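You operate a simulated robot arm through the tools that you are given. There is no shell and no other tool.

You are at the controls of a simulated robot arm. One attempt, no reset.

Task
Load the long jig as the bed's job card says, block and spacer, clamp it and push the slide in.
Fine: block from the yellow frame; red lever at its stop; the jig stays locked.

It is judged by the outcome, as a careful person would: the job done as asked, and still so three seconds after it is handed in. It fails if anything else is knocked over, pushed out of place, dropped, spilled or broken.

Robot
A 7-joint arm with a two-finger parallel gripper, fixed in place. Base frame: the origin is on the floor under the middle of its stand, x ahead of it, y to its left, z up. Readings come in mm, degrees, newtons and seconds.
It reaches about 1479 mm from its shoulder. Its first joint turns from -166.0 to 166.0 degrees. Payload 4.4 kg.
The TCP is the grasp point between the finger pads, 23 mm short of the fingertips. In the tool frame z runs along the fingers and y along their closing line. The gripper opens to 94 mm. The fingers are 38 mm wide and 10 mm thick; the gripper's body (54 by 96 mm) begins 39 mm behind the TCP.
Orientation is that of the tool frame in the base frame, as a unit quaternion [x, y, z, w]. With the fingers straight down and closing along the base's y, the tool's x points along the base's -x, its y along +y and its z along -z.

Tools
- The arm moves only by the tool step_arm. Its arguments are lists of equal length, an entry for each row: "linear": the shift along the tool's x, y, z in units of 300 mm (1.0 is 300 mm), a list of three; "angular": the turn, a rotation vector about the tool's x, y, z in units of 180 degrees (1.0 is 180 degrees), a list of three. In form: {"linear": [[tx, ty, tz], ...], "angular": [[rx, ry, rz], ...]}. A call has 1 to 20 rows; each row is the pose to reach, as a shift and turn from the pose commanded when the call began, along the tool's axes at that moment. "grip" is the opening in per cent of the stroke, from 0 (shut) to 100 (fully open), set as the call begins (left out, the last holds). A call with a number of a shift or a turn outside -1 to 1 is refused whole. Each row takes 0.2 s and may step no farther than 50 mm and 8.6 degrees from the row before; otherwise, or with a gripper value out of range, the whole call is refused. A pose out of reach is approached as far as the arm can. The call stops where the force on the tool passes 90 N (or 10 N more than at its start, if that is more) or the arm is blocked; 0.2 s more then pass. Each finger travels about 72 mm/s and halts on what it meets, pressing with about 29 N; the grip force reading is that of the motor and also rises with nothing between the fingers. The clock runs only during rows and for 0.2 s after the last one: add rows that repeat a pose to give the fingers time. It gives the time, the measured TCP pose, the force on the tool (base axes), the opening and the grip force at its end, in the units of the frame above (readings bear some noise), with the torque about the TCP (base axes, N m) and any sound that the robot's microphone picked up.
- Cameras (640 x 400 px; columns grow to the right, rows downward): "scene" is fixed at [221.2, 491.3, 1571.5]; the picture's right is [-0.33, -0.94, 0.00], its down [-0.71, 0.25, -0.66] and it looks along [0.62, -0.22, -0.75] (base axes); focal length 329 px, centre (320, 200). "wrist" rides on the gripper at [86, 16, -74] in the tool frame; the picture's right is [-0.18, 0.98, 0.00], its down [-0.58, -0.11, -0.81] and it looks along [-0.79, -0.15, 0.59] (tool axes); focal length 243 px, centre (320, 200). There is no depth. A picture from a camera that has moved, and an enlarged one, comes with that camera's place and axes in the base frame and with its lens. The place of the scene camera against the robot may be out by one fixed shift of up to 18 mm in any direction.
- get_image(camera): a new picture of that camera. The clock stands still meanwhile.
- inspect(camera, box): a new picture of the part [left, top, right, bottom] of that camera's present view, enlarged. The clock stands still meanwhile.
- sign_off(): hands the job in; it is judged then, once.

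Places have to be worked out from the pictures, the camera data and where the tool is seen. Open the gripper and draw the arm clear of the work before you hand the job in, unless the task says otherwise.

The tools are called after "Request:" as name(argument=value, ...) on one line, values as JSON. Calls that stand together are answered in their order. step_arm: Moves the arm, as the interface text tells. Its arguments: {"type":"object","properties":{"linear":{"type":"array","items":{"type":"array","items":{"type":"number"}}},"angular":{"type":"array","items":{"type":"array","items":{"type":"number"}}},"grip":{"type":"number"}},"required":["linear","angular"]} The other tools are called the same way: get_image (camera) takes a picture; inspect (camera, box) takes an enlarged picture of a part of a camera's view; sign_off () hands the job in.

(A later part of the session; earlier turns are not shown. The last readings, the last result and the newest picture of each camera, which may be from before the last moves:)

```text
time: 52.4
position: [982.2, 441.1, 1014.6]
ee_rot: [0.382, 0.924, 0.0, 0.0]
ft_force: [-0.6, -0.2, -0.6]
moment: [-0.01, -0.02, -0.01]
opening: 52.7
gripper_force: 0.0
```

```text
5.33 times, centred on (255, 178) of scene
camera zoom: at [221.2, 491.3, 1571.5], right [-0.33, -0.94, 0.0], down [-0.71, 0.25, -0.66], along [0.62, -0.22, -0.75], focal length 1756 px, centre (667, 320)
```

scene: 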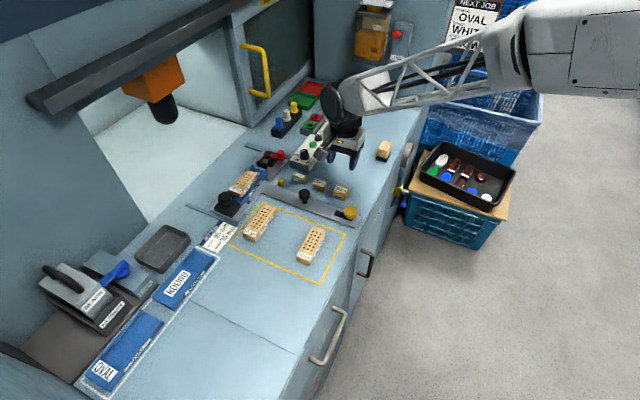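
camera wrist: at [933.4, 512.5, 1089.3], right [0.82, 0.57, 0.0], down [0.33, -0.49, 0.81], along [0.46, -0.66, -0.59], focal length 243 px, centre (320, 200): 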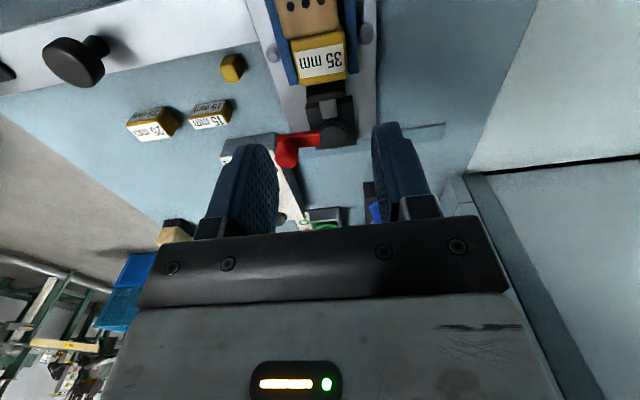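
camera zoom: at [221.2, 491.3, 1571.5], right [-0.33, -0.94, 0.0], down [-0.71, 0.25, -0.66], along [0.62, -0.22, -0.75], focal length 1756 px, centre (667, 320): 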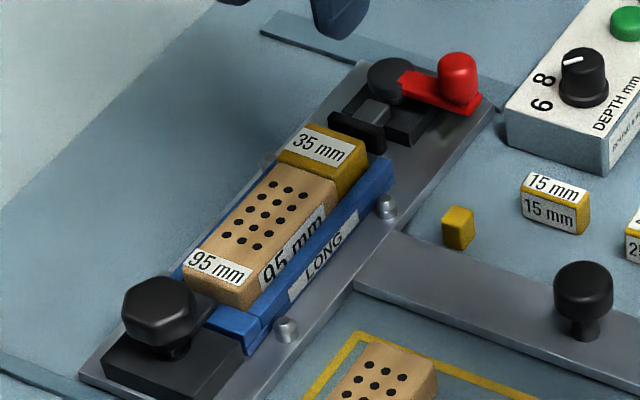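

Block and spacer are seated. Now I'll study the red lever mechanism before touching it.

Request:
inspect(camera="scene", box=[250, 138, 300, 178])

Request:
inspect(camera="wrist", box=[260, 70, 380, 160])

```text
10.00 times, centred on (275, 158) of scene
camera zoom: at [221.2, 491.3, 1571.5], right [-0.33, -0.94, 0.0], down [-0.71, 0.25, -0.66], along [0.62, -0.22, -0.75], focal length 3292 px, centre (770, 620)
```

zoom: 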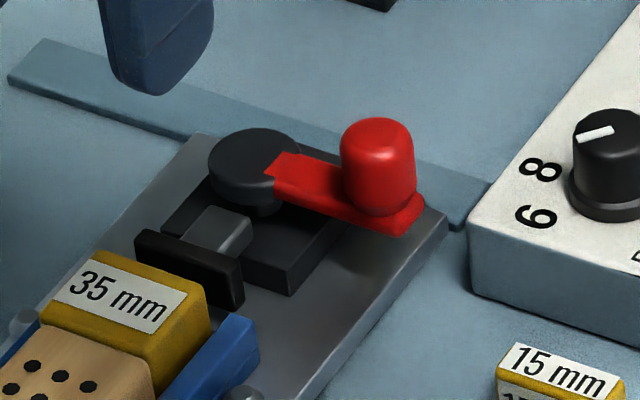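

```text
4.44 times, centred on (320, 115) of wrist
camera zoom: at [933.4, 512.5, 1089.3], right [0.82, 0.57, 0.0], down [0.33, -0.49, 0.81], along [0.46, -0.66, -0.59], focal length 1078 px, centre (320, 578)
```

zoom: 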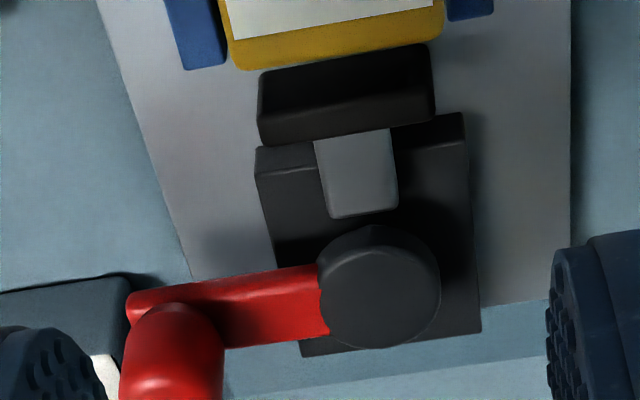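

Disc pivot is at about a=-458, b=1007, top z≈888; the lever arm points to the near side with a vertical red knob ~50 mm out. I'll move over the knob to see its exact place.

Request:
step_arm(linear=[[-0.125, -0.0817, 0], [-0.25, -0.163, 0], [-0.25, -0.163, 0.03], [-0.25, -0.163, 0.03]], angular=[[0, 0, 0], [0, 0, 0], [0, 0, 0], [0, 0, 0]])

Request:
get_image(camera="wrist")

Request:
inspect(camera="wrist", box=[240, 0, 440, 130])

Request:
inspect(camera="scene", box=[240, 120, 320, 180])

```text
time: 53.4
position: [1002.6, 353.0, 1007.2]
ee_rot: [0.382, 0.924, 0.0, 0.0]
ft_force: [-0.6, -0.3, 0.2]
moment: [0.01, -0.01, 0.0]
opening: 52.3
gripper_force: 0.1
```

```text
taken
camera wrist: at [953.6, 425.6, 1080.9], right [0.82, 0.57, 0.0], down [0.33, -0.49, 0.81], along [0.46, -0.66, -0.59], focal length 243 px, centre (320, 200)
```

wrist: 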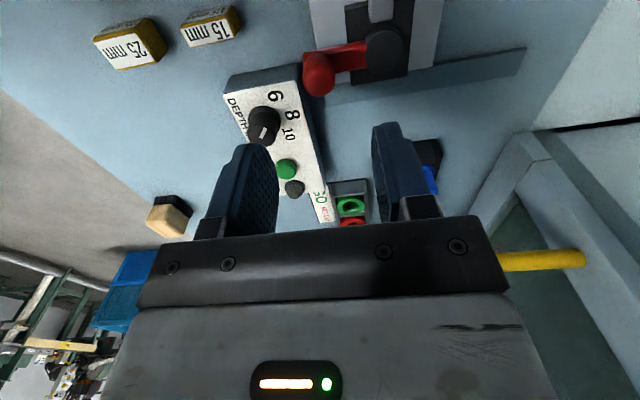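

```text
3.08 times, centred on (340, 65) of wrist
camera zoom: at [953.6, 425.6, 1080.9], right [0.82, 0.57, 0.0], down [0.33, -0.49, 0.81], along [0.46, -0.66, -0.59], focal length 746 px, centre (258, 615)
```

zoom: 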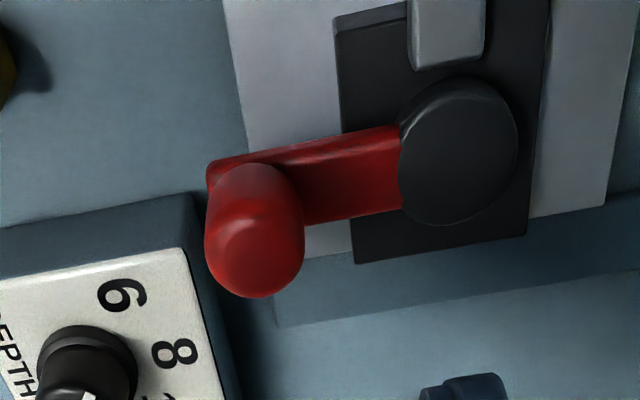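

```text
6.67 times, centred on (280, 150) of scene
camera zoom: at [221.2, 491.3, 1571.5], right [-0.33, -0.94, 0.0], down [-0.71, 0.25, -0.66], along [0.62, -0.22, -0.75], focal length 2195 px, centre (587, 533)
```

zoom: 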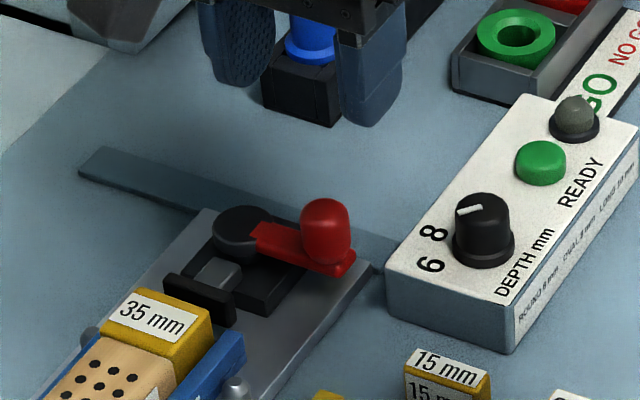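

Knob axis is at about (a −459.5, b 959.5), top z≈912, radius 11 mm; pivot 47 mm further in. I'll turn the tool by 90° so the fingers close along the swing direction and the camera looks inward at the clamp.

Request:
step_arm(linear=[[0, 0.001, 0], [0, 0.002, 0], [0, 0.003, 0], [0, 0.004, 0], [0, 0.005, 0], [0, 0.006, 0], [0, 0.007, 0], [0, 0.008, 0], [0, 0.009, 0], [0, 0.01, 0], [0, 0.0115, 0], [0, 0.0115, 0]], angular=[[0, 0, -0.0455], [0, 0, -0.091], [0, 0, -0.1364], [0, 0, -0.1818], [0, 0, -0.2273], [0, 0, -0.2727], [0, 0, -0.3182], [0, 0, -0.3636], [0, 0, -0.4091], [0, 0, -0.4545], [0, 0, -0.5], [0, 0, -0.5]], grip=38)

Request:
get_image(camera="wrist")

Request:
inspect(camera="wrist", box=[200, 0, 440, 150])

Request:
get_image(camera="scene")

```text
time: 56.0
position: [1003.1, 355.6, 1006.6]
ee_rot: [-0.384, 0.923, 0.0, 0.0]
ft_force: [-0.1, 0.3, 0.3]
moment: [0.0, 0.02, 0.02]
opening: 35.8
gripper_force: 0.1
```

```text
taken
camera wrist: at [931.4, 305.4, 1080.7], right [-0.57, 0.82, 0.0], down [0.49, 0.34, 0.81], along [0.66, 0.46, -0.59], focal length 243 px, centre (320, 200)
```

wrist: 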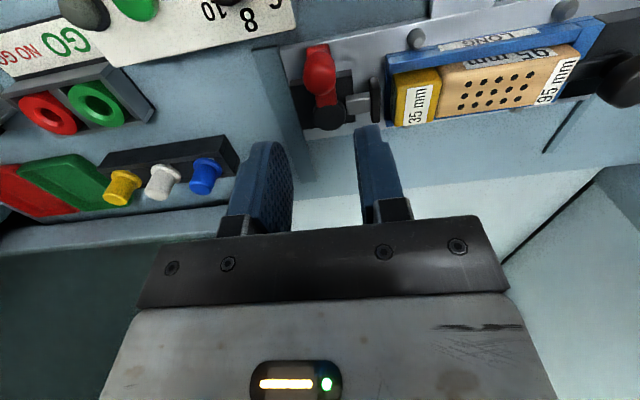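

```text
2.67 times, centred on (320, 75) of wrist
camera zoom: at [931.4, 305.4, 1080.7], right [-0.57, 0.82, 0.0], down [0.49, 0.34, 0.81], along [0.66, 0.46, -0.59], focal length 647 px, centre (320, 533)
```

zoom: 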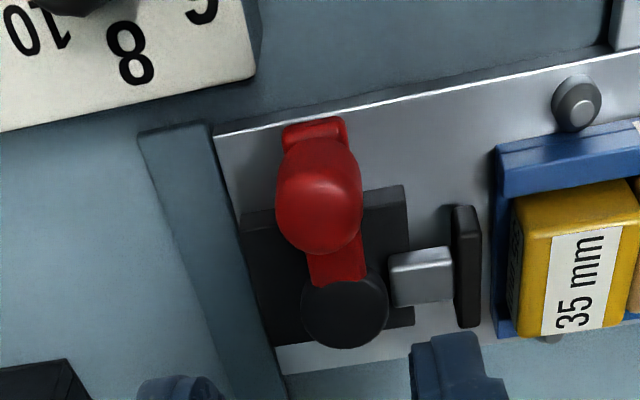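

```text
taken
```

scene: 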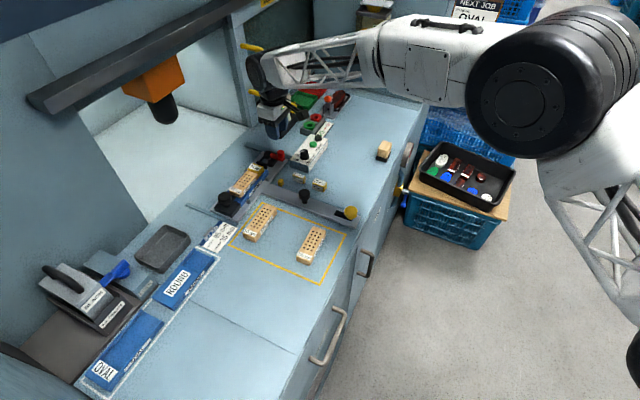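

The knob is right under the TCP. I'll shift 3 mm inward and descend to z≈930 around it, then verify.

Request:
step_arm(linear=[[-0.01, -0.002, 0.08], [-0.01, -0.002, 0.17], [-0.01, -0.002, 0.255], [-0.01, -0.002, 0.255]], angular=[[0, 0, 0], [0, 0, 0], [0, 0, 0], [0, 0, 0]])

Request:
inspect(camera="wrist", box=[200, 30, 440, 180])

Request:
inspect(camera="scene", box=[245, 125, 315, 175])

```text
time: 57.0
position: [1004.8, 358.9, 928.8]
ee_rot: [-0.383, 0.924, 0.0, 0.0]
ft_force: [1.3, -0.7, -0.1]
moment: [0.02, 0.03, 0.02]
opening: 35.6
gripper_force: 0.0
```

```text
2.67 times, centred on (320, 105) of wrist
camera zoom: at [932.8, 308.4, 1003.8], right [-0.57, 0.82, 0.0], down [0.49, 0.33, 0.81], along [0.67, 0.46, -0.59], focal length 647 px, centre (320, 453)
```

zoom: 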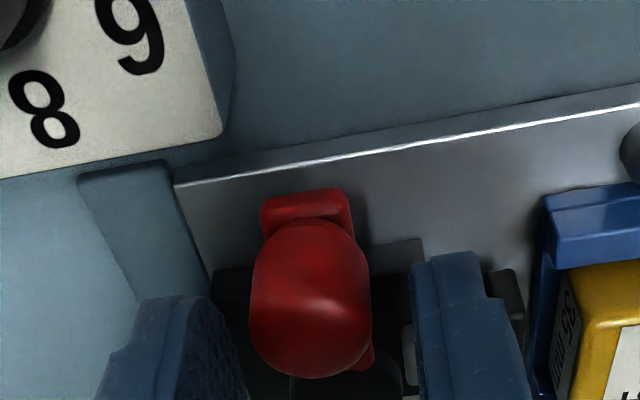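

```text
8.00 times, centred on (280, 150) of scene
camera zoom: at [221.2, 491.3, 1571.5], right [-0.33, -0.94, 0.0], down [-0.71, 0.25, -0.66], along [0.62, -0.22, -0.75], focal length 2634 px, centre (640, 600)
```

zoom: 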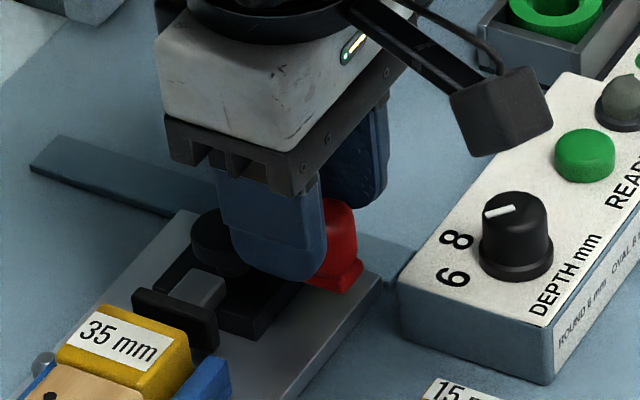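

Knob is between the fingers, clear of the depth box. Lowering to z≈918 and closing on the knob.

Request:
step_arm(linear=[[0, 0, 0.018], [0, 0, 0.036], [0, 0, 0.036]], angular=[[0, 0, 0], [0, 0, 0], [0, 0, 0]])

Request:
step_arm(linear=[[0, 0, 0], [0, 0, 0], [0, 0, 0]], angular=[[0, 0, 0], [0, 0, 0], [0, 0, 0]], grip=0)

Request:
inspect(camera="wrist", box=[200, 30, 440, 180])

Request:
inspect(camera="scene", box=[245, 125, 315, 175])

```text
time: 57.8
position: [1003.8, 358.4, 919.3]
ee_rot: [-0.384, 0.924, 0.0, 0.001]
ft_force: [0.6, 0.5, 0.0]
moment: [0.02, 0.03, -0.01]
opening: 35.8
gripper_force: 0.1
```

```text
time: 58.6
position: [1005.9, 357.6, 919.8]
ee_rot: [-0.383, 0.924, 0.0, 0.0]
ft_force: [13.4, -8.4, -2.5]
moment: [-0.1, -0.34, -0.07]
opening: 22.1
gripper_force: 45.1
```

```text
2.67 times, centred on (320, 105) of wrist
camera zoom: at [933.4, 308.4, 993.7], right [-0.57, 0.82, 0.0], down [0.49, 0.33, 0.81], along [0.67, 0.46, -0.59], focal length 647 px, centre (320, 453)
```

zoom: 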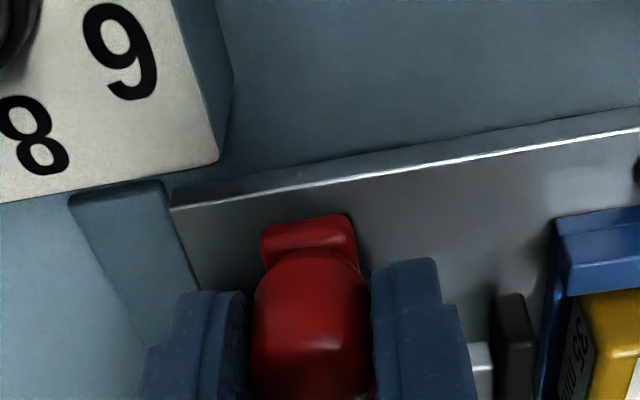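

```text
8.00 times, centred on (280, 150) of scene
camera zoom: at [221.2, 491.3, 1571.5], right [-0.33, -0.94, 0.0], down [-0.71, 0.25, -0.66], along [0.62, -0.22, -0.75], focal length 2634 px, centre (640, 600)
```

zoom: 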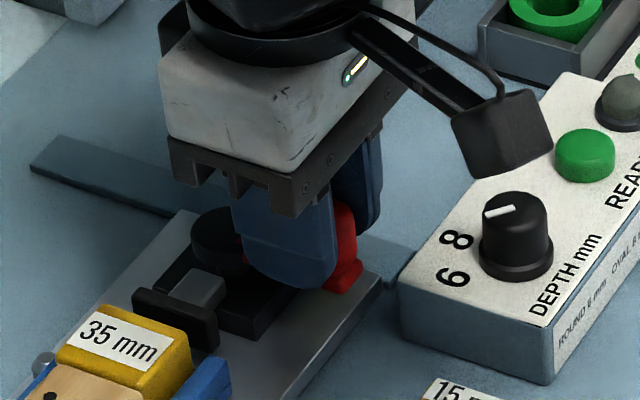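

Knob gripped (22 mm). Now a small test swing of ~6 mm toward −e1 (away from the jig), watching force and pad.

Request:
step_arm(linear=[[0, -0.007, 0], [-0.001, -0.013, 0], [-0.0015, -0.02, 0], [-0.0015, -0.02, 0]], angular=[[0, 0, 0.01], [0, 0, 0.02], [0, 0, 0.03], [0, 0, 0.03]])

Request:
inspect(camera="wrist", box=[200, 30, 440, 180])

Request:
inspect(camera="scene", box=[245, 125, 315, 175])

```text
time: 59.6
position: [1008.5, 353.9, 919.3]
ee_rot: [-0.34, 0.94, 0.0, 0.0]
ft_force: [-8.7, 8.0, 11.3]
moment: [0.0, 0.39, 0.45]
opening: 22.4
gripper_force: 44.6
```

```text
2.67 times, centred on (320, 105) of wrist
camera zoom: at [933.1, 310.9, 993.6], right [-0.49, 0.87, 0.0], down [0.52, 0.29, 0.81], along [0.71, 0.39, -0.59], focal length 647 px, centre (320, 453)
```

zoom: 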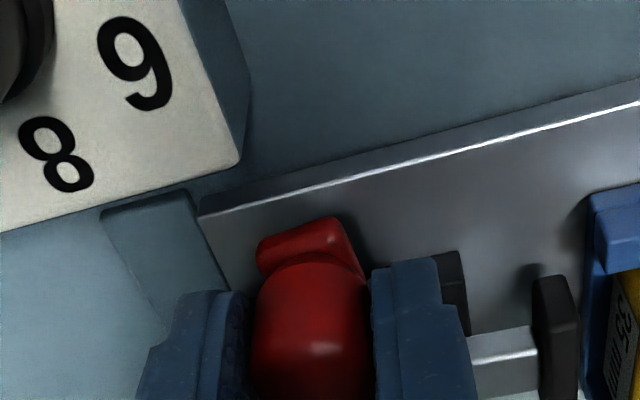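

```text
8.00 times, centred on (280, 150) of scene
camera zoom: at [221.2, 491.3, 1571.5], right [-0.33, -0.94, 0.0], down [-0.71, 0.25, -0.66], along [0.62, -0.22, -0.75], focal length 2634 px, centre (640, 600)
```

zoom: 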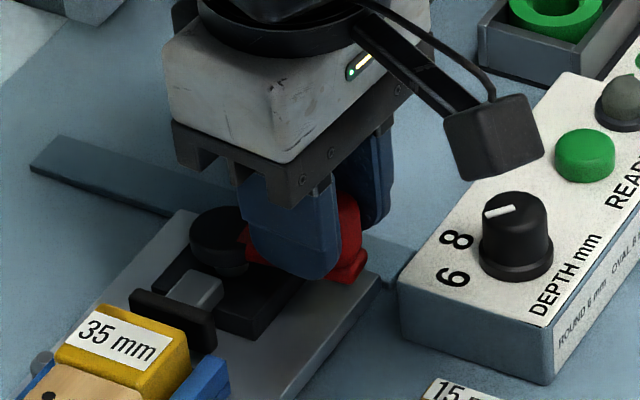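

The lever follows and the pad is extending toward the spacer — so −e1 is the clamping direction. I'll continue along the arc about the pivot, turning the tool with the lever.

Request:
step_arm(linear=[[-0.0023, -0.0169, 0], [-0.0092, -0.0337, 0], [-0.0185, -0.0503, 0], [-0.03, -0.066, 0], [-0.03, -0.066, 0]], angular=[[0, 0, -0.0417], [0, 0, -0.0833], [0, 0, -0.125], [0, 0, -0.1667], [0, 0, -0.1667]])

Request:
inspect(camera="wrist", box=[200, 30, 440, 180])

Request:
inspect(camera="scene", box=[245, 125, 315, 175])

```text
time: 60.8
position: [1029.5, 344.8, 919.2]
ee_rot: [-0.572, 0.82, 0.0, 0.0]
ft_force: [1.3, 23.5, 8.7]
moment: [0.34, 0.08, 0.06]
opening: 22.0
gripper_force: 44.9
```

```text
2.67 times, centred on (320, 105) of wrist
camera zoom: at [986.0, 269.0, 993.6], right [-0.86, 0.51, 0.0], down [0.3, 0.51, 0.81], along [0.41, 0.69, -0.59], focal length 647 px, centre (320, 453)
```

zoom: 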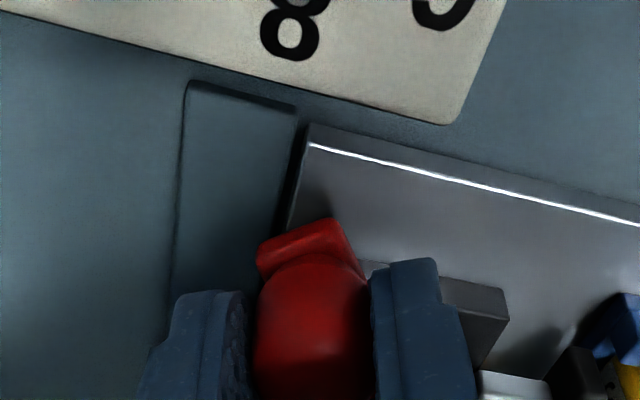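

```text
8.00 times, centred on (280, 150) of scene
camera zoom: at [221.2, 491.3, 1571.5], right [-0.33, -0.94, 0.0], down [-0.71, 0.25, -0.66], along [0.62, -0.22, -0.75], focal length 2634 px, centre (640, 600)
```

zoom: 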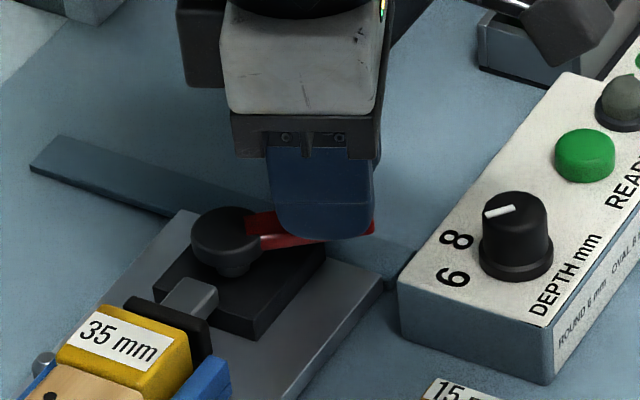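

Lever is at ~36° and the pad is close to the spacer; radial pull suggests a ~1 mm smaller radius. Continuing in smaller increments.

Request:
step_arm(linear=[[-0.008, -0.0162, 0], [-0.0164, -0.0344, 0], [-0.0164, -0.0344, 0]], angular=[[0, 0, -0.039], [0, 0, -0.078], [0, 0, -0.078]])

Request:
inspect(camera="wrist", box=[200, 30, 440, 180])

Request:
inspect(camera="scene", box=[245, 125, 315, 175])

```text
time: 61.6
position: [1040.9, 345.5, 918.9]
ee_rot: [-0.669, 0.744, 0.0, 0.0]
ft_force: [-8.0, 15.1, 7.0]
moment: [-0.05, 0.24, 0.2]
opening: 22.2
gripper_force: 45.2
```

```text
2.67 times, centred on (320, 105) of wrist
camera zoom: at [1016.2, 260.5, 993.7], right [-0.96, 0.29, 0.0], down [0.17, 0.57, 0.81], along [0.23, 0.77, -0.59], focal length 647 px, centre (320, 453)
```

zoom: 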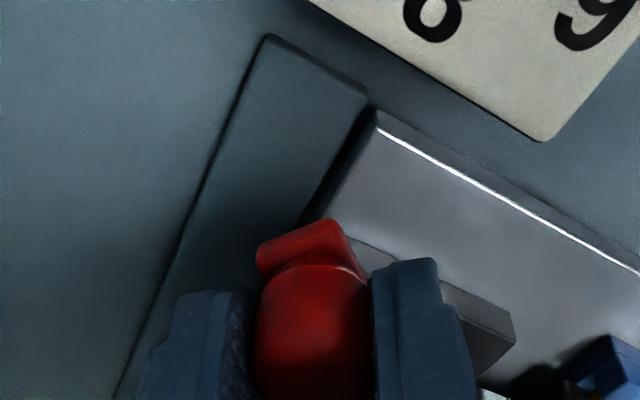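

```text
8.00 times, centred on (280, 150) of scene
camera zoom: at [221.2, 491.3, 1571.5], right [-0.33, -0.94, 0.0], down [-0.71, 0.25, -0.66], along [0.62, -0.22, -0.75], focal length 2634 px, centre (640, 600)
```

zoom: 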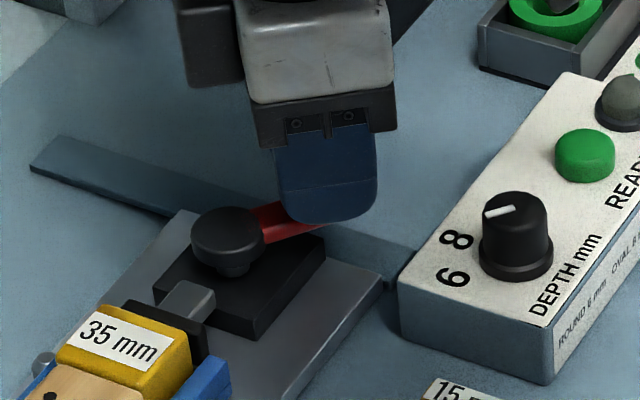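

Lever now ~51°, pad almost at the spacer. Continuing another ~15°.

Request:
step_arm(linear=[[-0.0078, -0.0179, 0], [-0.0163, -0.0355, 0], [-0.0163, -0.0355, 0]], angular=[[0, 0, -0.039], [0, 0, -0.078], [0, 0, -0.078]])

Request:
inspect(camera="scene", box=[245, 125, 315, 175])

```text
time: 62.4
position: [1052.0, 348.0, 920.0]
ee_rot: [0.754, -0.657, 0.0, 0.0]
ft_force: [-12.8, 17.3, 6.2]
moment: [0.4, 0.23, 0.19]
opening: 22.2
gripper_force: 44.9
```

```text
8.00 times, centred on (280, 150) of scene
camera zoom: at [221.2, 491.3, 1571.5], right [-0.33, -0.94, 0.0], down [-0.71, 0.25, -0.66], along [0.62, -0.22, -0.75], focal length 2634 px, centre (640, 600)
```

zoom: 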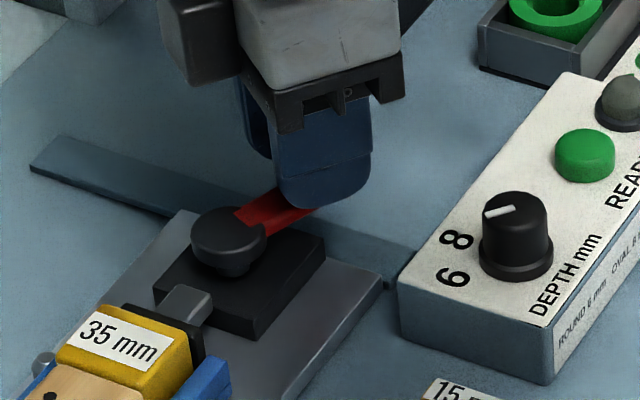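

Lever ~67°, no stop yet (tangential force small). Continuing with a slightly tighter radius.

Request:
step_arm(linear=[[-0.0088, -0.0172, 0], [-0.0182, -0.0335, 0], [-0.0182, -0.0335, 0]], angular=[[0, 0, -0.039], [0, 0, -0.078], [0, 0, -0.078]])

Request:
inspect(camera="scene", box=[245, 125, 315, 175])

Request:
get_image(camera="wrist")

```text
time: 63.2
position: [1063.2, 354.0, 917.9]
ee_rot: [0.828, -0.561, 0.0, 0.0]
ft_force: [-7.5, -0.1, 11.4]
moment: [0.01, 0.22, -0.19]
opening: 22.2
gripper_force: 44.6
```

```text
8.00 times, centred on (280, 150) of scene
camera zoom: at [221.2, 491.3, 1571.5], right [-0.33, -0.94, 0.0], down [-0.71, 0.25, -0.66], along [0.62, -0.22, -0.75], focal length 2634 px, centre (640, 600)
```

zoom: 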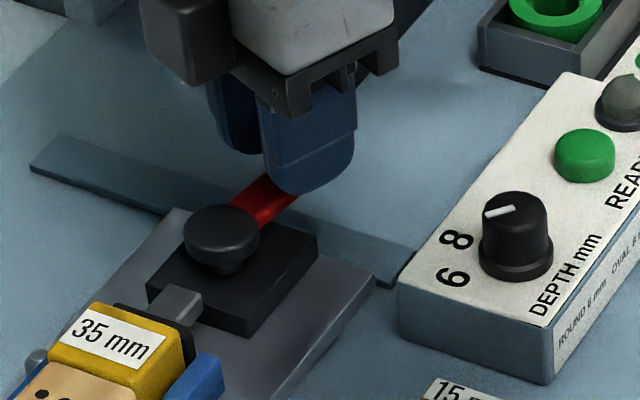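

```text
taken
camera wrist: at [1080.4, 267.8, 993.6], right [-0.98, -0.19, 0.0], down [-0.12, 0.58, 0.81], along [-0.16, 0.79, -0.59], focal length 243 px, centre (320, 200)
```

wrist: 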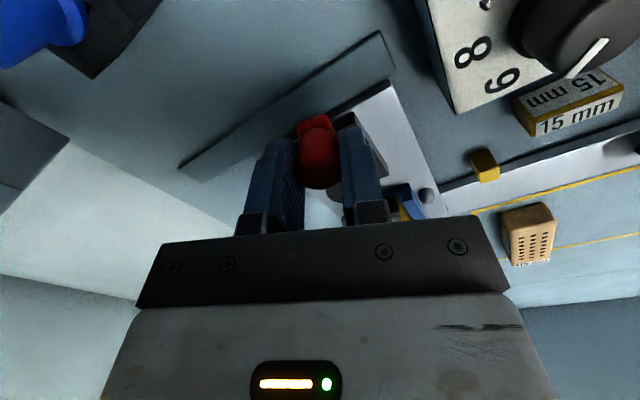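

The slide plate seems to have shifted inward a few mm while pushing at the end of the arc. I'll inspect closely to see the lever angle, pad contact and plate position.

Request:
inspect(camera="wrist", box=[240, 60, 460, 220])

Request:
inspect(camera="scene", box=[200, 120, 320, 210])

```text
2.50 times, centred on (350, 140) of wrist
camera zoom: at [1080.4, 267.8, 993.6], right [-0.98, -0.19, 0.0], down [-0.12, 0.58, 0.81], along [-0.16, 0.79, -0.59], focal length 606 px, centre (245, 350)
```

zoom: 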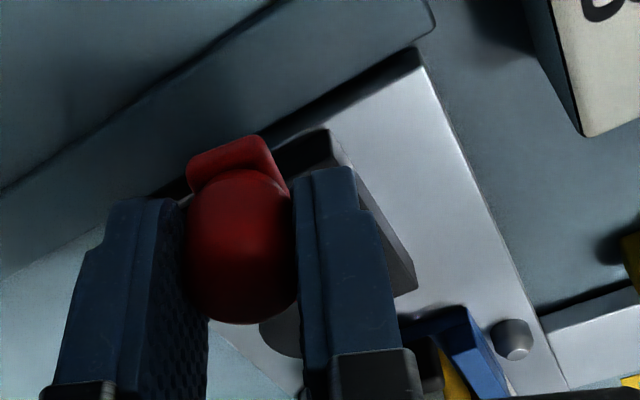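

```text
4.44 times, centred on (260, 165) of scene
camera zoom: at [221.2, 491.3, 1571.5], right [-0.33, -0.94, 0.0], down [-0.71, 0.25, -0.66], along [0.62, -0.22, -0.75], focal length 1463 px, centre (587, 356)
```

zoom: 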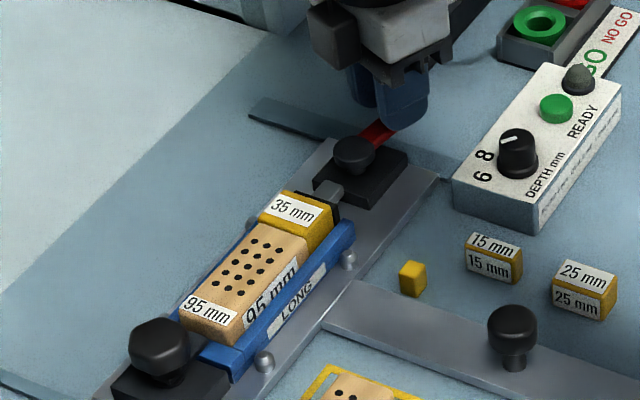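

Lever is at ~78° with the pad on the spacer; the slide itself crept ~4 mm inward, so it is free to slide and yields before the lever. I'll keep pushing the knob inward a bit (the slide must go in anyway) and watch what happens.

Request:
step_arm(linear=[[-0.0132, -0.0306, 0], [-0.0263, -0.0613, 0], [-0.0263, -0.0613, 0]], angular=[[0, 0, 0], [0, 0, 0], [0, 0, 0]])

Request:
inspect(camera="scene", box=[200, 120, 320, 210])

Request:
inspect(camera="wrist", box=[240, 60, 460, 220])

```text
time: 64.0
position: [1077.0, 368.3, 919.4]
ee_rot: [0.828, -0.561, 0.0, -0.001]
ft_force: [11.1, -13.0, 7.2]
moment: [-0.36, -0.23, -0.1]
opening: 22.2
gripper_force: 44.9
```

```text
4.44 times, centred on (260, 165) of scene
camera zoom: at [221.2, 491.3, 1571.5], right [-0.33, -0.94, 0.0], down [-0.71, 0.25, -0.66], along [0.62, -0.22, -0.75], focal length 1463 px, centre (587, 356)
```

zoom: 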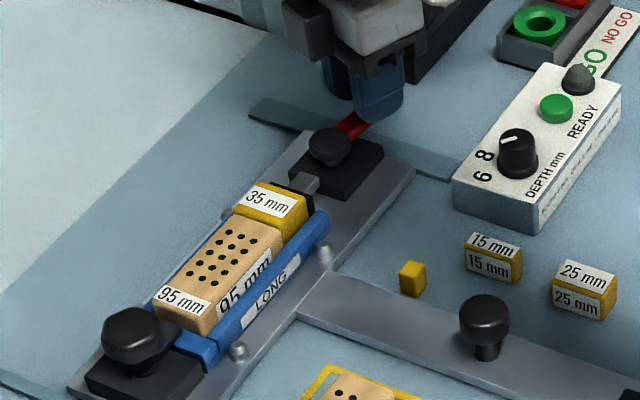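

```text
2.50 times, centred on (350, 140) of wrist
camera zoom: at [1094.6, 282.2, 993.6], right [-0.98, -0.19, 0.0], down [-0.12, 0.58, 0.81], along [-0.16, 0.79, -0.59], focal length 606 px, centre (245, 350)
```

zoom: 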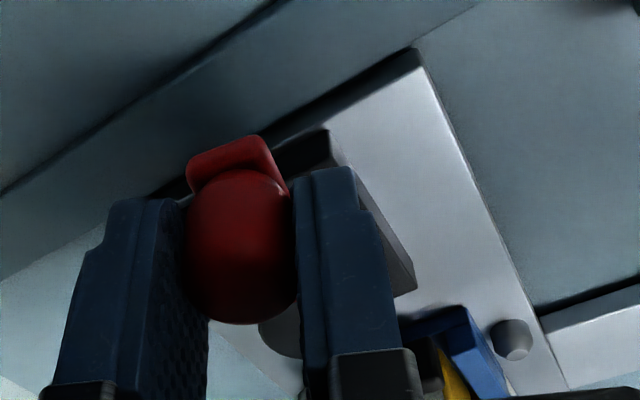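

The slide glides very freely with the lever. I'll continue pushing inward ~40 mm in small rows, expecting the slide's end stop.

Request:
step_arm(linear=[[-0.01, -0.0247, 0], [-0.02, -0.0494, 0], [-0.03, -0.0741, 0], [-0.04, -0.0988, 0], [-0.0504, -0.1235, 0], [-0.0504, -0.1235, 0]], angular=[[0, 0, 0], [0, 0, 0], [0, 0, 0], [0, 0, 0], [0, 0, 0], [0, 0, 0]])

Request:
inspect(camera="scene", box=[180, 100, 330, 212])

Request:
get_image(camera="wrist")

```text
time: 65.4
position: [1103.8, 398.4, 918.5]
ee_rot: [0.828, -0.56, -0.001, 0.0]
ft_force: [17.8, -18.0, 2.8]
moment: [-0.32, -0.37, -0.19]
opening: 22.5
gripper_force: 45.1
```

```text
3.57 times, centred on (255, 156) of scene
camera zoom: at [221.2, 491.3, 1571.5], right [-0.33, -0.94, 0.0], down [-0.71, 0.25, -0.66], along [0.62, -0.22, -0.75], focal length 1176 px, centre (552, 357)
```

zoom: 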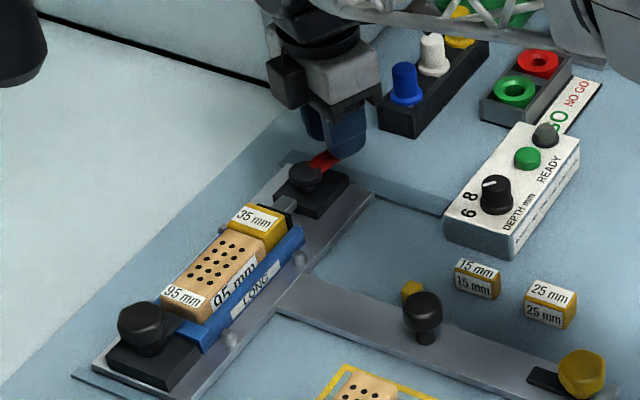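

```text
taken
camera wrist: at [1122.1, 311.7, 993.5], right [-0.98, -0.19, 0.0], down [-0.11, 0.58, 0.81], along [-0.16, 0.79, -0.59], focal length 243 px, centre (320, 200)
```

wrist: 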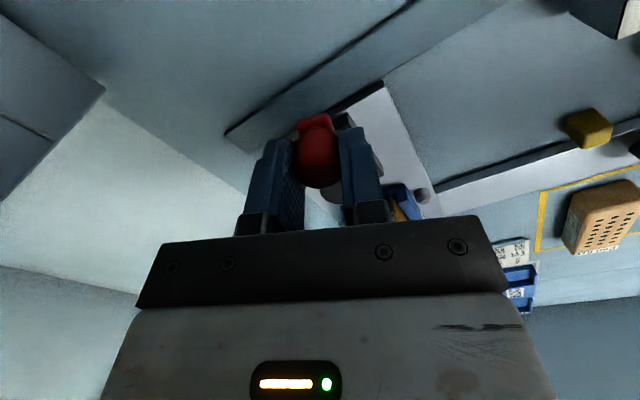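

No stop yet (inward force ~0). I'll correct a small sideways drift and continue 15 mm.

Request:
step_arm(linear=[[-0.0022, -0.0183, 0], [-0.0079, -0.0334, 0], [-0.0136, -0.0486, 0], [-0.0136, -0.0486, 0]], angular=[[0, 0, 0], [0, 0, 0], [0, 0, 0], [0, 0, 0]])

Request:
inspect(camera="scene", box=[180, 100, 330, 212])

```text
time: 66.4
position: [1115.7, 409.0, 918.7]
ee_rot: [0.828, -0.56, 0.0, 0.0]
ft_force: [-17.8, 17.9, 4.1]
moment: [-0.22, 0.1, 0.19]
opening: 22.0
gripper_force: 44.9
```

```text
3.57 times, centred on (255, 156) of scene
camera zoom: at [221.2, 491.3, 1571.5], right [-0.33, -0.94, 0.0], down [-0.71, 0.25, -0.66], along [0.62, -0.22, -0.75], focal length 1176 px, centre (552, 357)
```

zoom: 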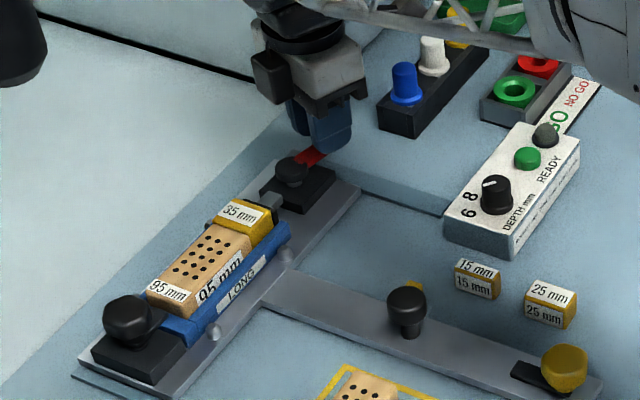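

Still no stop. Continuing inward another 20 mm in 5 mm rows.

Request:
step_arm(linear=[[-0.0096, -0.014, 0], [-0.0162, -0.0293, 0], [-0.0227, -0.0447, 0], [-0.0293, -0.06, 0], [-0.0293, -0.06, 0]], angular=[[0, 0, 0], [0, 0, 0], [0, 0, 0], [0, 0, 0], [0, 0, 0]])

Request:
inspect(camera="scene", box=[170, 90, 350, 212])

Request:
inspect(camera="wrist", box=[240, 60, 460, 220])

```text
time: 67.6
position: [1128.7, 420.5, 918.2]
ee_rot: [0.828, -0.561, 0.0, 0.0]
ft_force: [-9.9, 8.2, -0.9]
moment: [0.24, 0.26, 0.1]
opening: 22.1
gripper_force: 44.8
```

```text
3.28 times, centred on (260, 151) of scene
camera zoom: at [221.2, 491.3, 1571.5], right [-0.33, -0.94, 0.0], down [-0.71, 0.25, -0.66], along [0.62, -0.22, -0.75], focal length 1079 px, centre (517, 361)
```

zoom: 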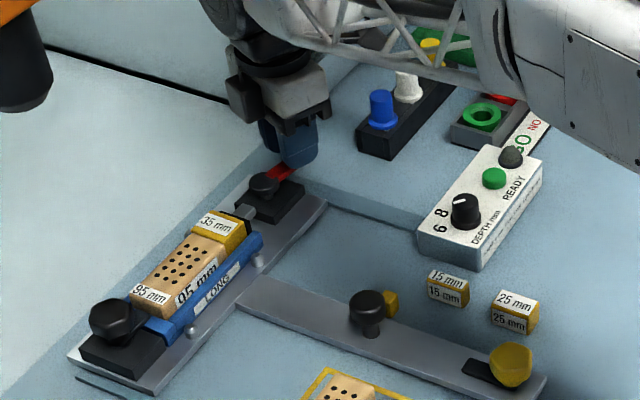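

```text
2.50 times, centred on (350, 140) of wrist
camera zoom: at [1146.6, 334.5, 993.5], right [-0.98, -0.19, 0.0], down [-0.11, 0.58, 0.81], along [-0.16, 0.79, -0.59], focal length 606 px, centre (245, 350)
```

zoom: 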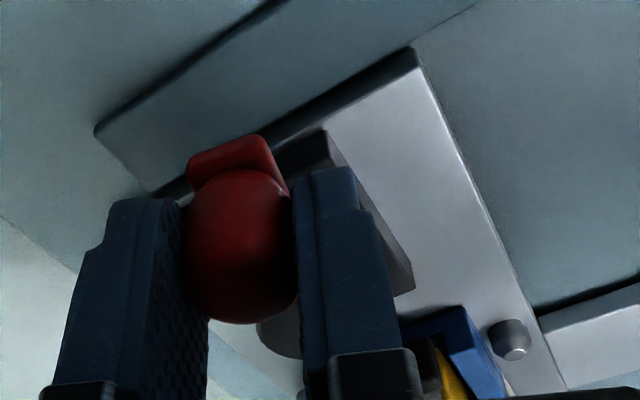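

The spindle triangulates to b≈1239, so the slide has a long travel meant to be pushed by its stem knob; the wrist shouldn't go further in here. First I must know whether the lever (≈78°) is already at its stop: I'll pull the knob outward (−e1) a little, which gives closing torque without pushing the slide.

Request:
step_arm(linear=[[0.0031, -0.0013, 0], [0.0061, -0.0026, 0], [0.0061, -0.0026, 0]], angular=[[0, 0, 0], [0, 0, 0], [0, 0, 0]])

Request:
inspect(camera="wrist", box=[240, 60, 460, 220])

Request:
inspect(camera="scene", box=[210, 110, 290, 170])

```text
time: 68.4
position: [1130.9, 421.6, 919.0]
ee_rot: [0.828, -0.561, 0.001, 0.0]
ft_force: [-29.7, 29.4, -2.3]
moment: [0.61, 0.57, -0.09]
opening: 22.4
gripper_force: 44.7
```

```text
2.50 times, centred on (350, 140) of wrist
camera zoom: at [1148.7, 334.8, 993.6], right [-0.98, -0.19, 0.0], down [-0.11, 0.58, 0.81], along [-0.16, 0.79, -0.59], focal length 606 px, centre (245, 350)
```

zoom: 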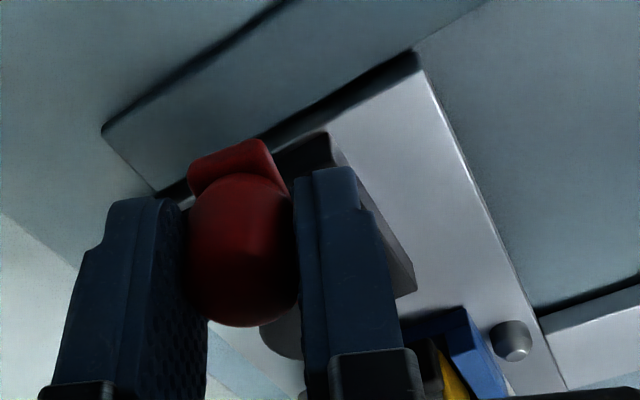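

```text
6.67 times, centred on (250, 140) of scene
camera zoom: at [221.2, 491.3, 1571.5], right [-0.33, -0.94, 0.0], down [-0.71, 0.25, -0.66], along [0.62, -0.22, -0.75], focal length 2195 px, centre (787, 600)
```

zoom: 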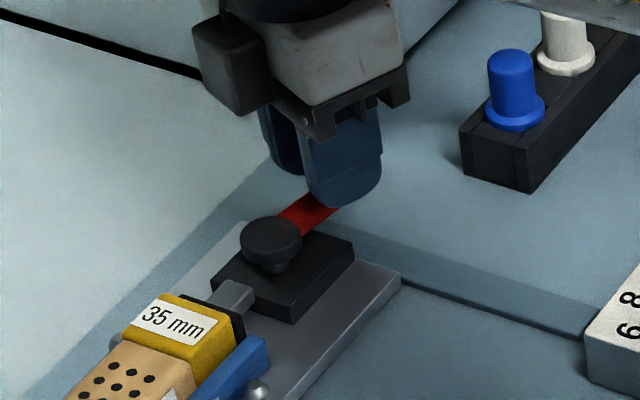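

Even with ~42 N outward pull the lever stays at ~78–80°. I'll zoom in to check pad-to-spacer contact and the lever's stop.

Request:
inspect(camera="scene", box=[222, 130, 272, 165])

Request:
get_image(camera="scene")

```text
11.43 times, centred on (247, 148) of scene
camera zoom: at [221.2, 491.3, 1571.5], right [-0.33, -0.94, 0.0], down [-0.71, 0.25, -0.66], along [0.62, -0.22, -0.75], focal length 3762 px, centre (1154, 800)
```

zoom: 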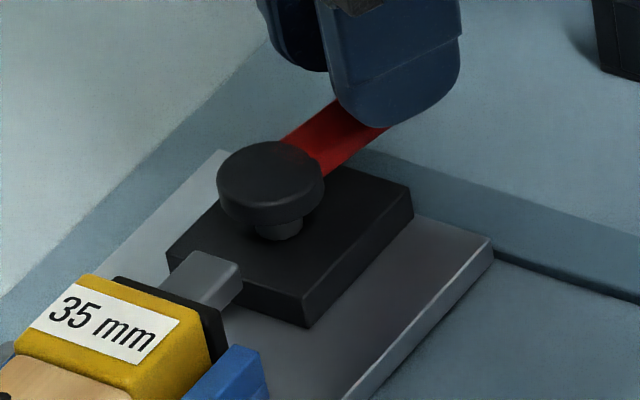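

```text
taken
```

scene: 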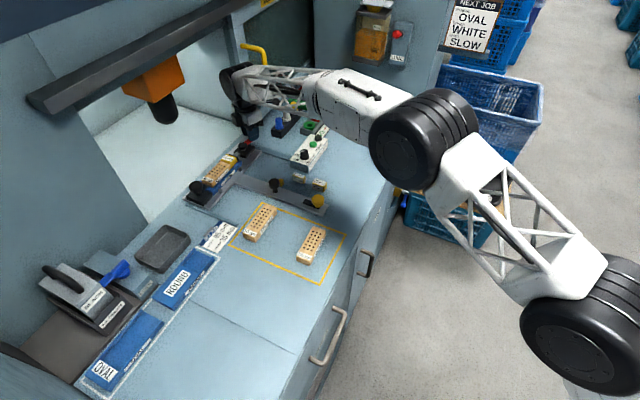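

Request:
inspect(camera="scene", box=[238, 136, 262, 151])

Request:
inspect(camera="wrist", box=[290, 100, 400, 180])

```text
16.00 times, centred on (250, 144) of scene
camera zoom: at [221.2, 491.3, 1571.5], right [-0.33, -0.94, 0.0], down [-0.71, 0.25, -0.66], along [0.62, -0.22, -0.75], focal length 5267 px, centre (1440, 1104)
```

zoom: 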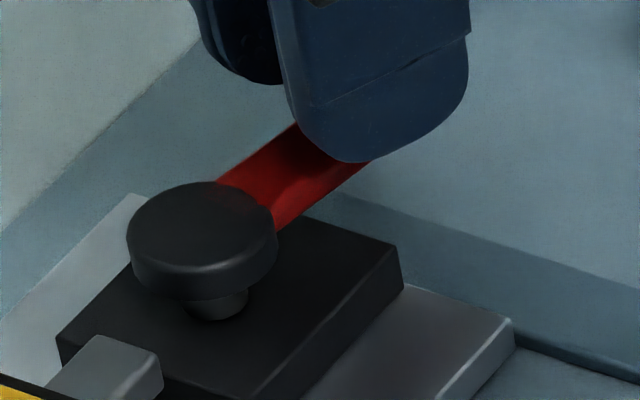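

```text
5.00 times, centred on (345, 140) of wrist
camera zoom: at [1148.7, 334.8, 993.6], right [-0.98, -0.19, 0.0], down [-0.11, 0.58, 0.81], along [-0.16, 0.79, -0.59], focal length 1213 px, centre (195, 500)
```

zoom: 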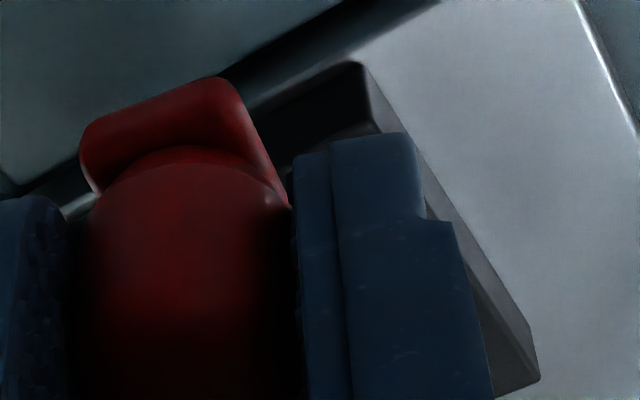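

Lever edge slope indicates ~79–80°. I'll pull a little harder outward (up to ~75 N) to see if it moves past this angle; if not, it's the stop.

Request:
step_arm(linear=[[0.0026, -0.0011, 0], [0.0052, -0.0022, 0], [0.0052, -0.0022, 0]], angular=[[0, 0, 0], [0, 0, 0], [0, 0, 0]])

Request:
inspect(camera="scene", box=[238, 136, 262, 151])

Request:
inspect(camera="wrist", box=[290, 100, 400, 180])

```text
time: 69.2
position: [1133.1, 418.9, 919.7]
ee_rot: [0.828, -0.561, 0.0, 0.0]
ft_force: [-31.0, 30.0, 0.1]
moment: [0.59, 0.6, -0.07]
opening: 22.4
gripper_force: 44.7
```

```text
16.00 times, centred on (250, 144) of scene
camera zoom: at [221.2, 491.3, 1571.5], right [-0.33, -0.94, 0.0], down [-0.71, 0.25, -0.66], along [0.62, -0.22, -0.75], focal length 5267 px, centre (1440, 1104)
```

zoom: 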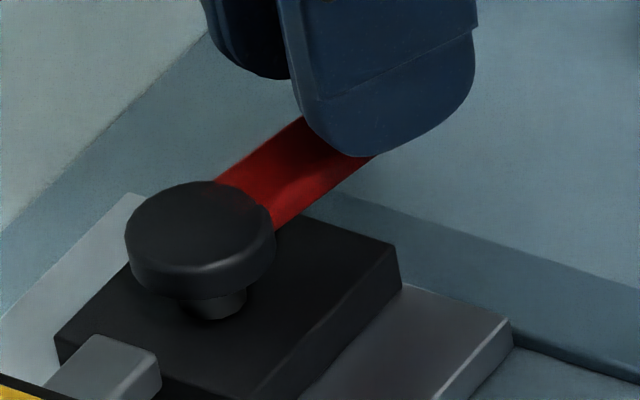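

```text
5.00 times, centred on (345, 140) of wrist
camera zoom: at [1149.8, 333.0, 993.7], right [-0.98, -0.19, 0.0], down [-0.12, 0.58, 0.81], along [-0.16, 0.79, -0.59], focal length 1213 px, centre (195, 500)
```

zoom: 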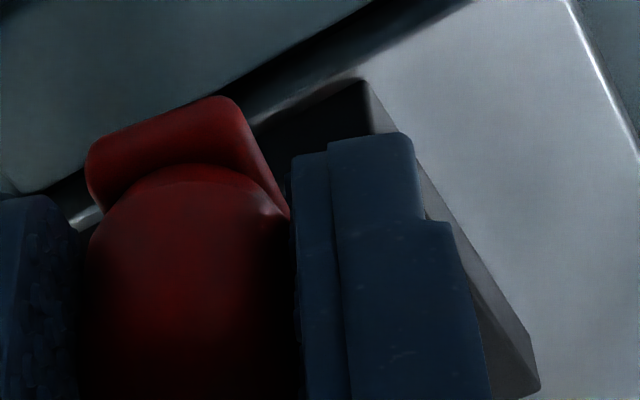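

The fingers slipped at ~43 N with the lever unmoved. I'll release, lift, and look straight down at the lever to measure its angle precisely.

Request:
step_arm(linear=[[0, 0, 0], [0, 0, 0], [0, 0, 0]], angular=[[0, 0, 0], [0, 0, 0], [0, 0, 0]], grip=40)

Request:
step_arm(linear=[[0, 0, -0.1], [0, 0, -0.22], [0, 0, -0.3], [0, 0, -0.3]], angular=[[0, 0, 0], [0, 0, 0], [0, 0, 0], [0, 0, 0]])

Request:
get_image(camera="wrist")

Request:
inspect(camera="wrist", box=[240, 0, 440, 130])

Request:
inspect(camera="scene", box=[222, 130, 272, 165])

```text
time: 70.0
position: [1132.2, 419.4, 919.0]
ee_rot: [0.828, -0.561, -0.001, -0.001]
ft_force: [0.4, 0.5, 0.5]
moment: [0.0, 0.01, 0.01]
opening: 37.4
gripper_force: 0.1
```

```text
time: 71.0
position: [1134.3, 419.0, 1010.5]
ee_rot: [0.828, -0.561, 0.0, 0.0]
ft_force: [0.2, 0.3, 0.5]
moment: [0.02, -0.01, -0.04]
opening: 37.6
gripper_force: 0.2
```

```text
taken
camera wrist: at [1151.2, 332.9, 1085.2], right [-0.98, -0.19, 0.0], down [-0.11, 0.58, 0.81], along [-0.16, 0.79, -0.59], focal length 243 px, centre (320, 200)
```

wrist: 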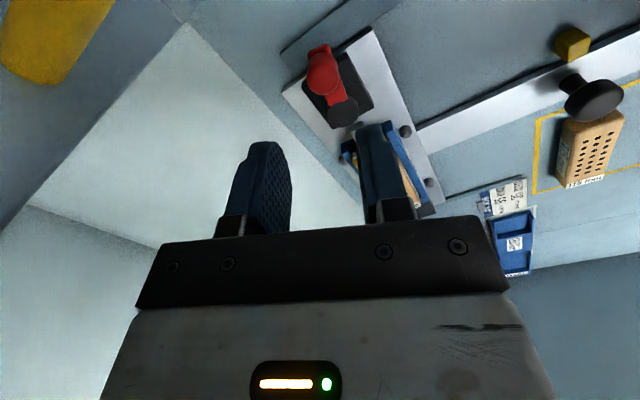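

```text
3.08 times, centred on (340, 65) of wrist
camera zoom: at [1151.2, 332.9, 1085.2], right [-0.98, -0.19, 0.0], down [-0.11, 0.58, 0.81], along [-0.16, 0.79, -0.59], focal length 746 px, centre (258, 615)
```

zoom: 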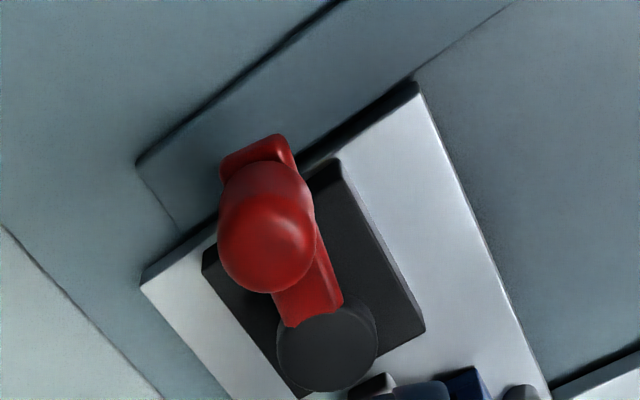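

```text
11.43 times, centred on (247, 148) of scene
camera zoom: at [221.2, 491.3, 1571.5], right [-0.33, -0.94, 0.0], down [-0.71, 0.25, -0.66], along [0.62, -0.22, -0.75], focal length 3762 px, centre (1154, 800)
```

zoom: 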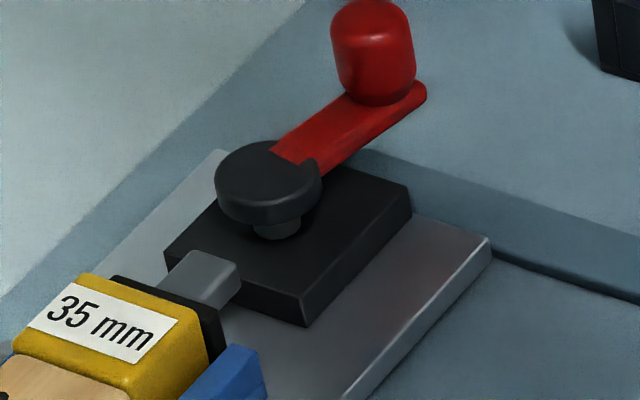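

Geometry from this view gives the lever at 80.0° from its start (r=47 mm), resting stably. To confirm that's the stop, I'll re-grip with the fingers closing along the pull direction and apply a stronger pull.

Request:
step_arm(linear=[[-0.001, 0.0007, 0], [-0.002, 0.0015, 0], [-0.003, 0.0022, 0], [-0.004, 0.003, 0], [-0.005, 0.0037, 0], [-0.006, 0.0045, 0], [-0.007, 0.005, 0], [-0.0083, 0.006, 0], [-0.0083, 0.006, 0], [-0.0083, 0.006, 0.1], [-0.0083, 0.006, 0.2], [-0.0083, 0.006, 0.2]], angular=[[0, 0, 0.0464], [0, 0, 0.0928], [0, 0, 0.139], [0, 0, 0.1855], [0, 0, 0.232], [0, 0, 0.278], [0, 0, 0.325], [0, 0, 0.371], [0, 0, 0.371], [0, 0, 0.371], [0, 0, 0.371], [0, 0, 0.371]])

Request:
inspect(camera="wrist", box=[220, 30, 440, 180])

Request:
get_image(camera="scene")

```text
time: 73.6
position: [1128.9, 419.4, 950.4]
ee_rot: [-0.383, 0.924, 0.0, 0.0]
ft_force: [0.2, -0.2, -0.2]
moment: [-0.01, 0.02, -0.02]
opening: 37.5
gripper_force: 0.0
```

```text
2.67 times, centred on (330, 105) of wrist
camera zoom: at [1056.9, 368.4, 1024.3], right [-0.56, 0.83, 0.0], down [0.49, 0.33, 0.81], along [0.67, 0.46, -0.59], focal length 647 px, centre (293, 453)
```

zoom: 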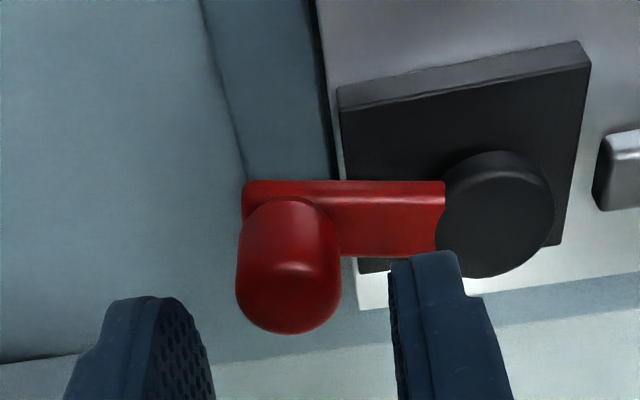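

```text
taken
```

scene: 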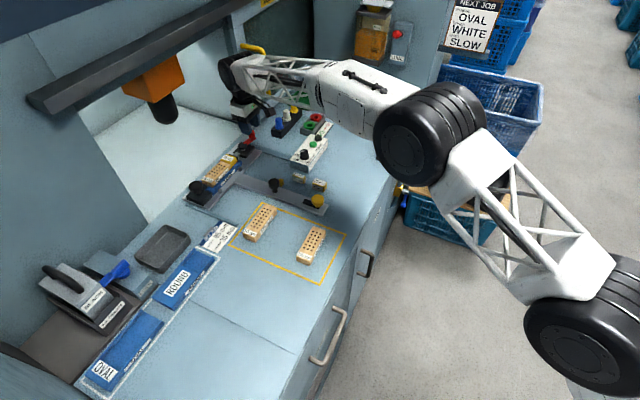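

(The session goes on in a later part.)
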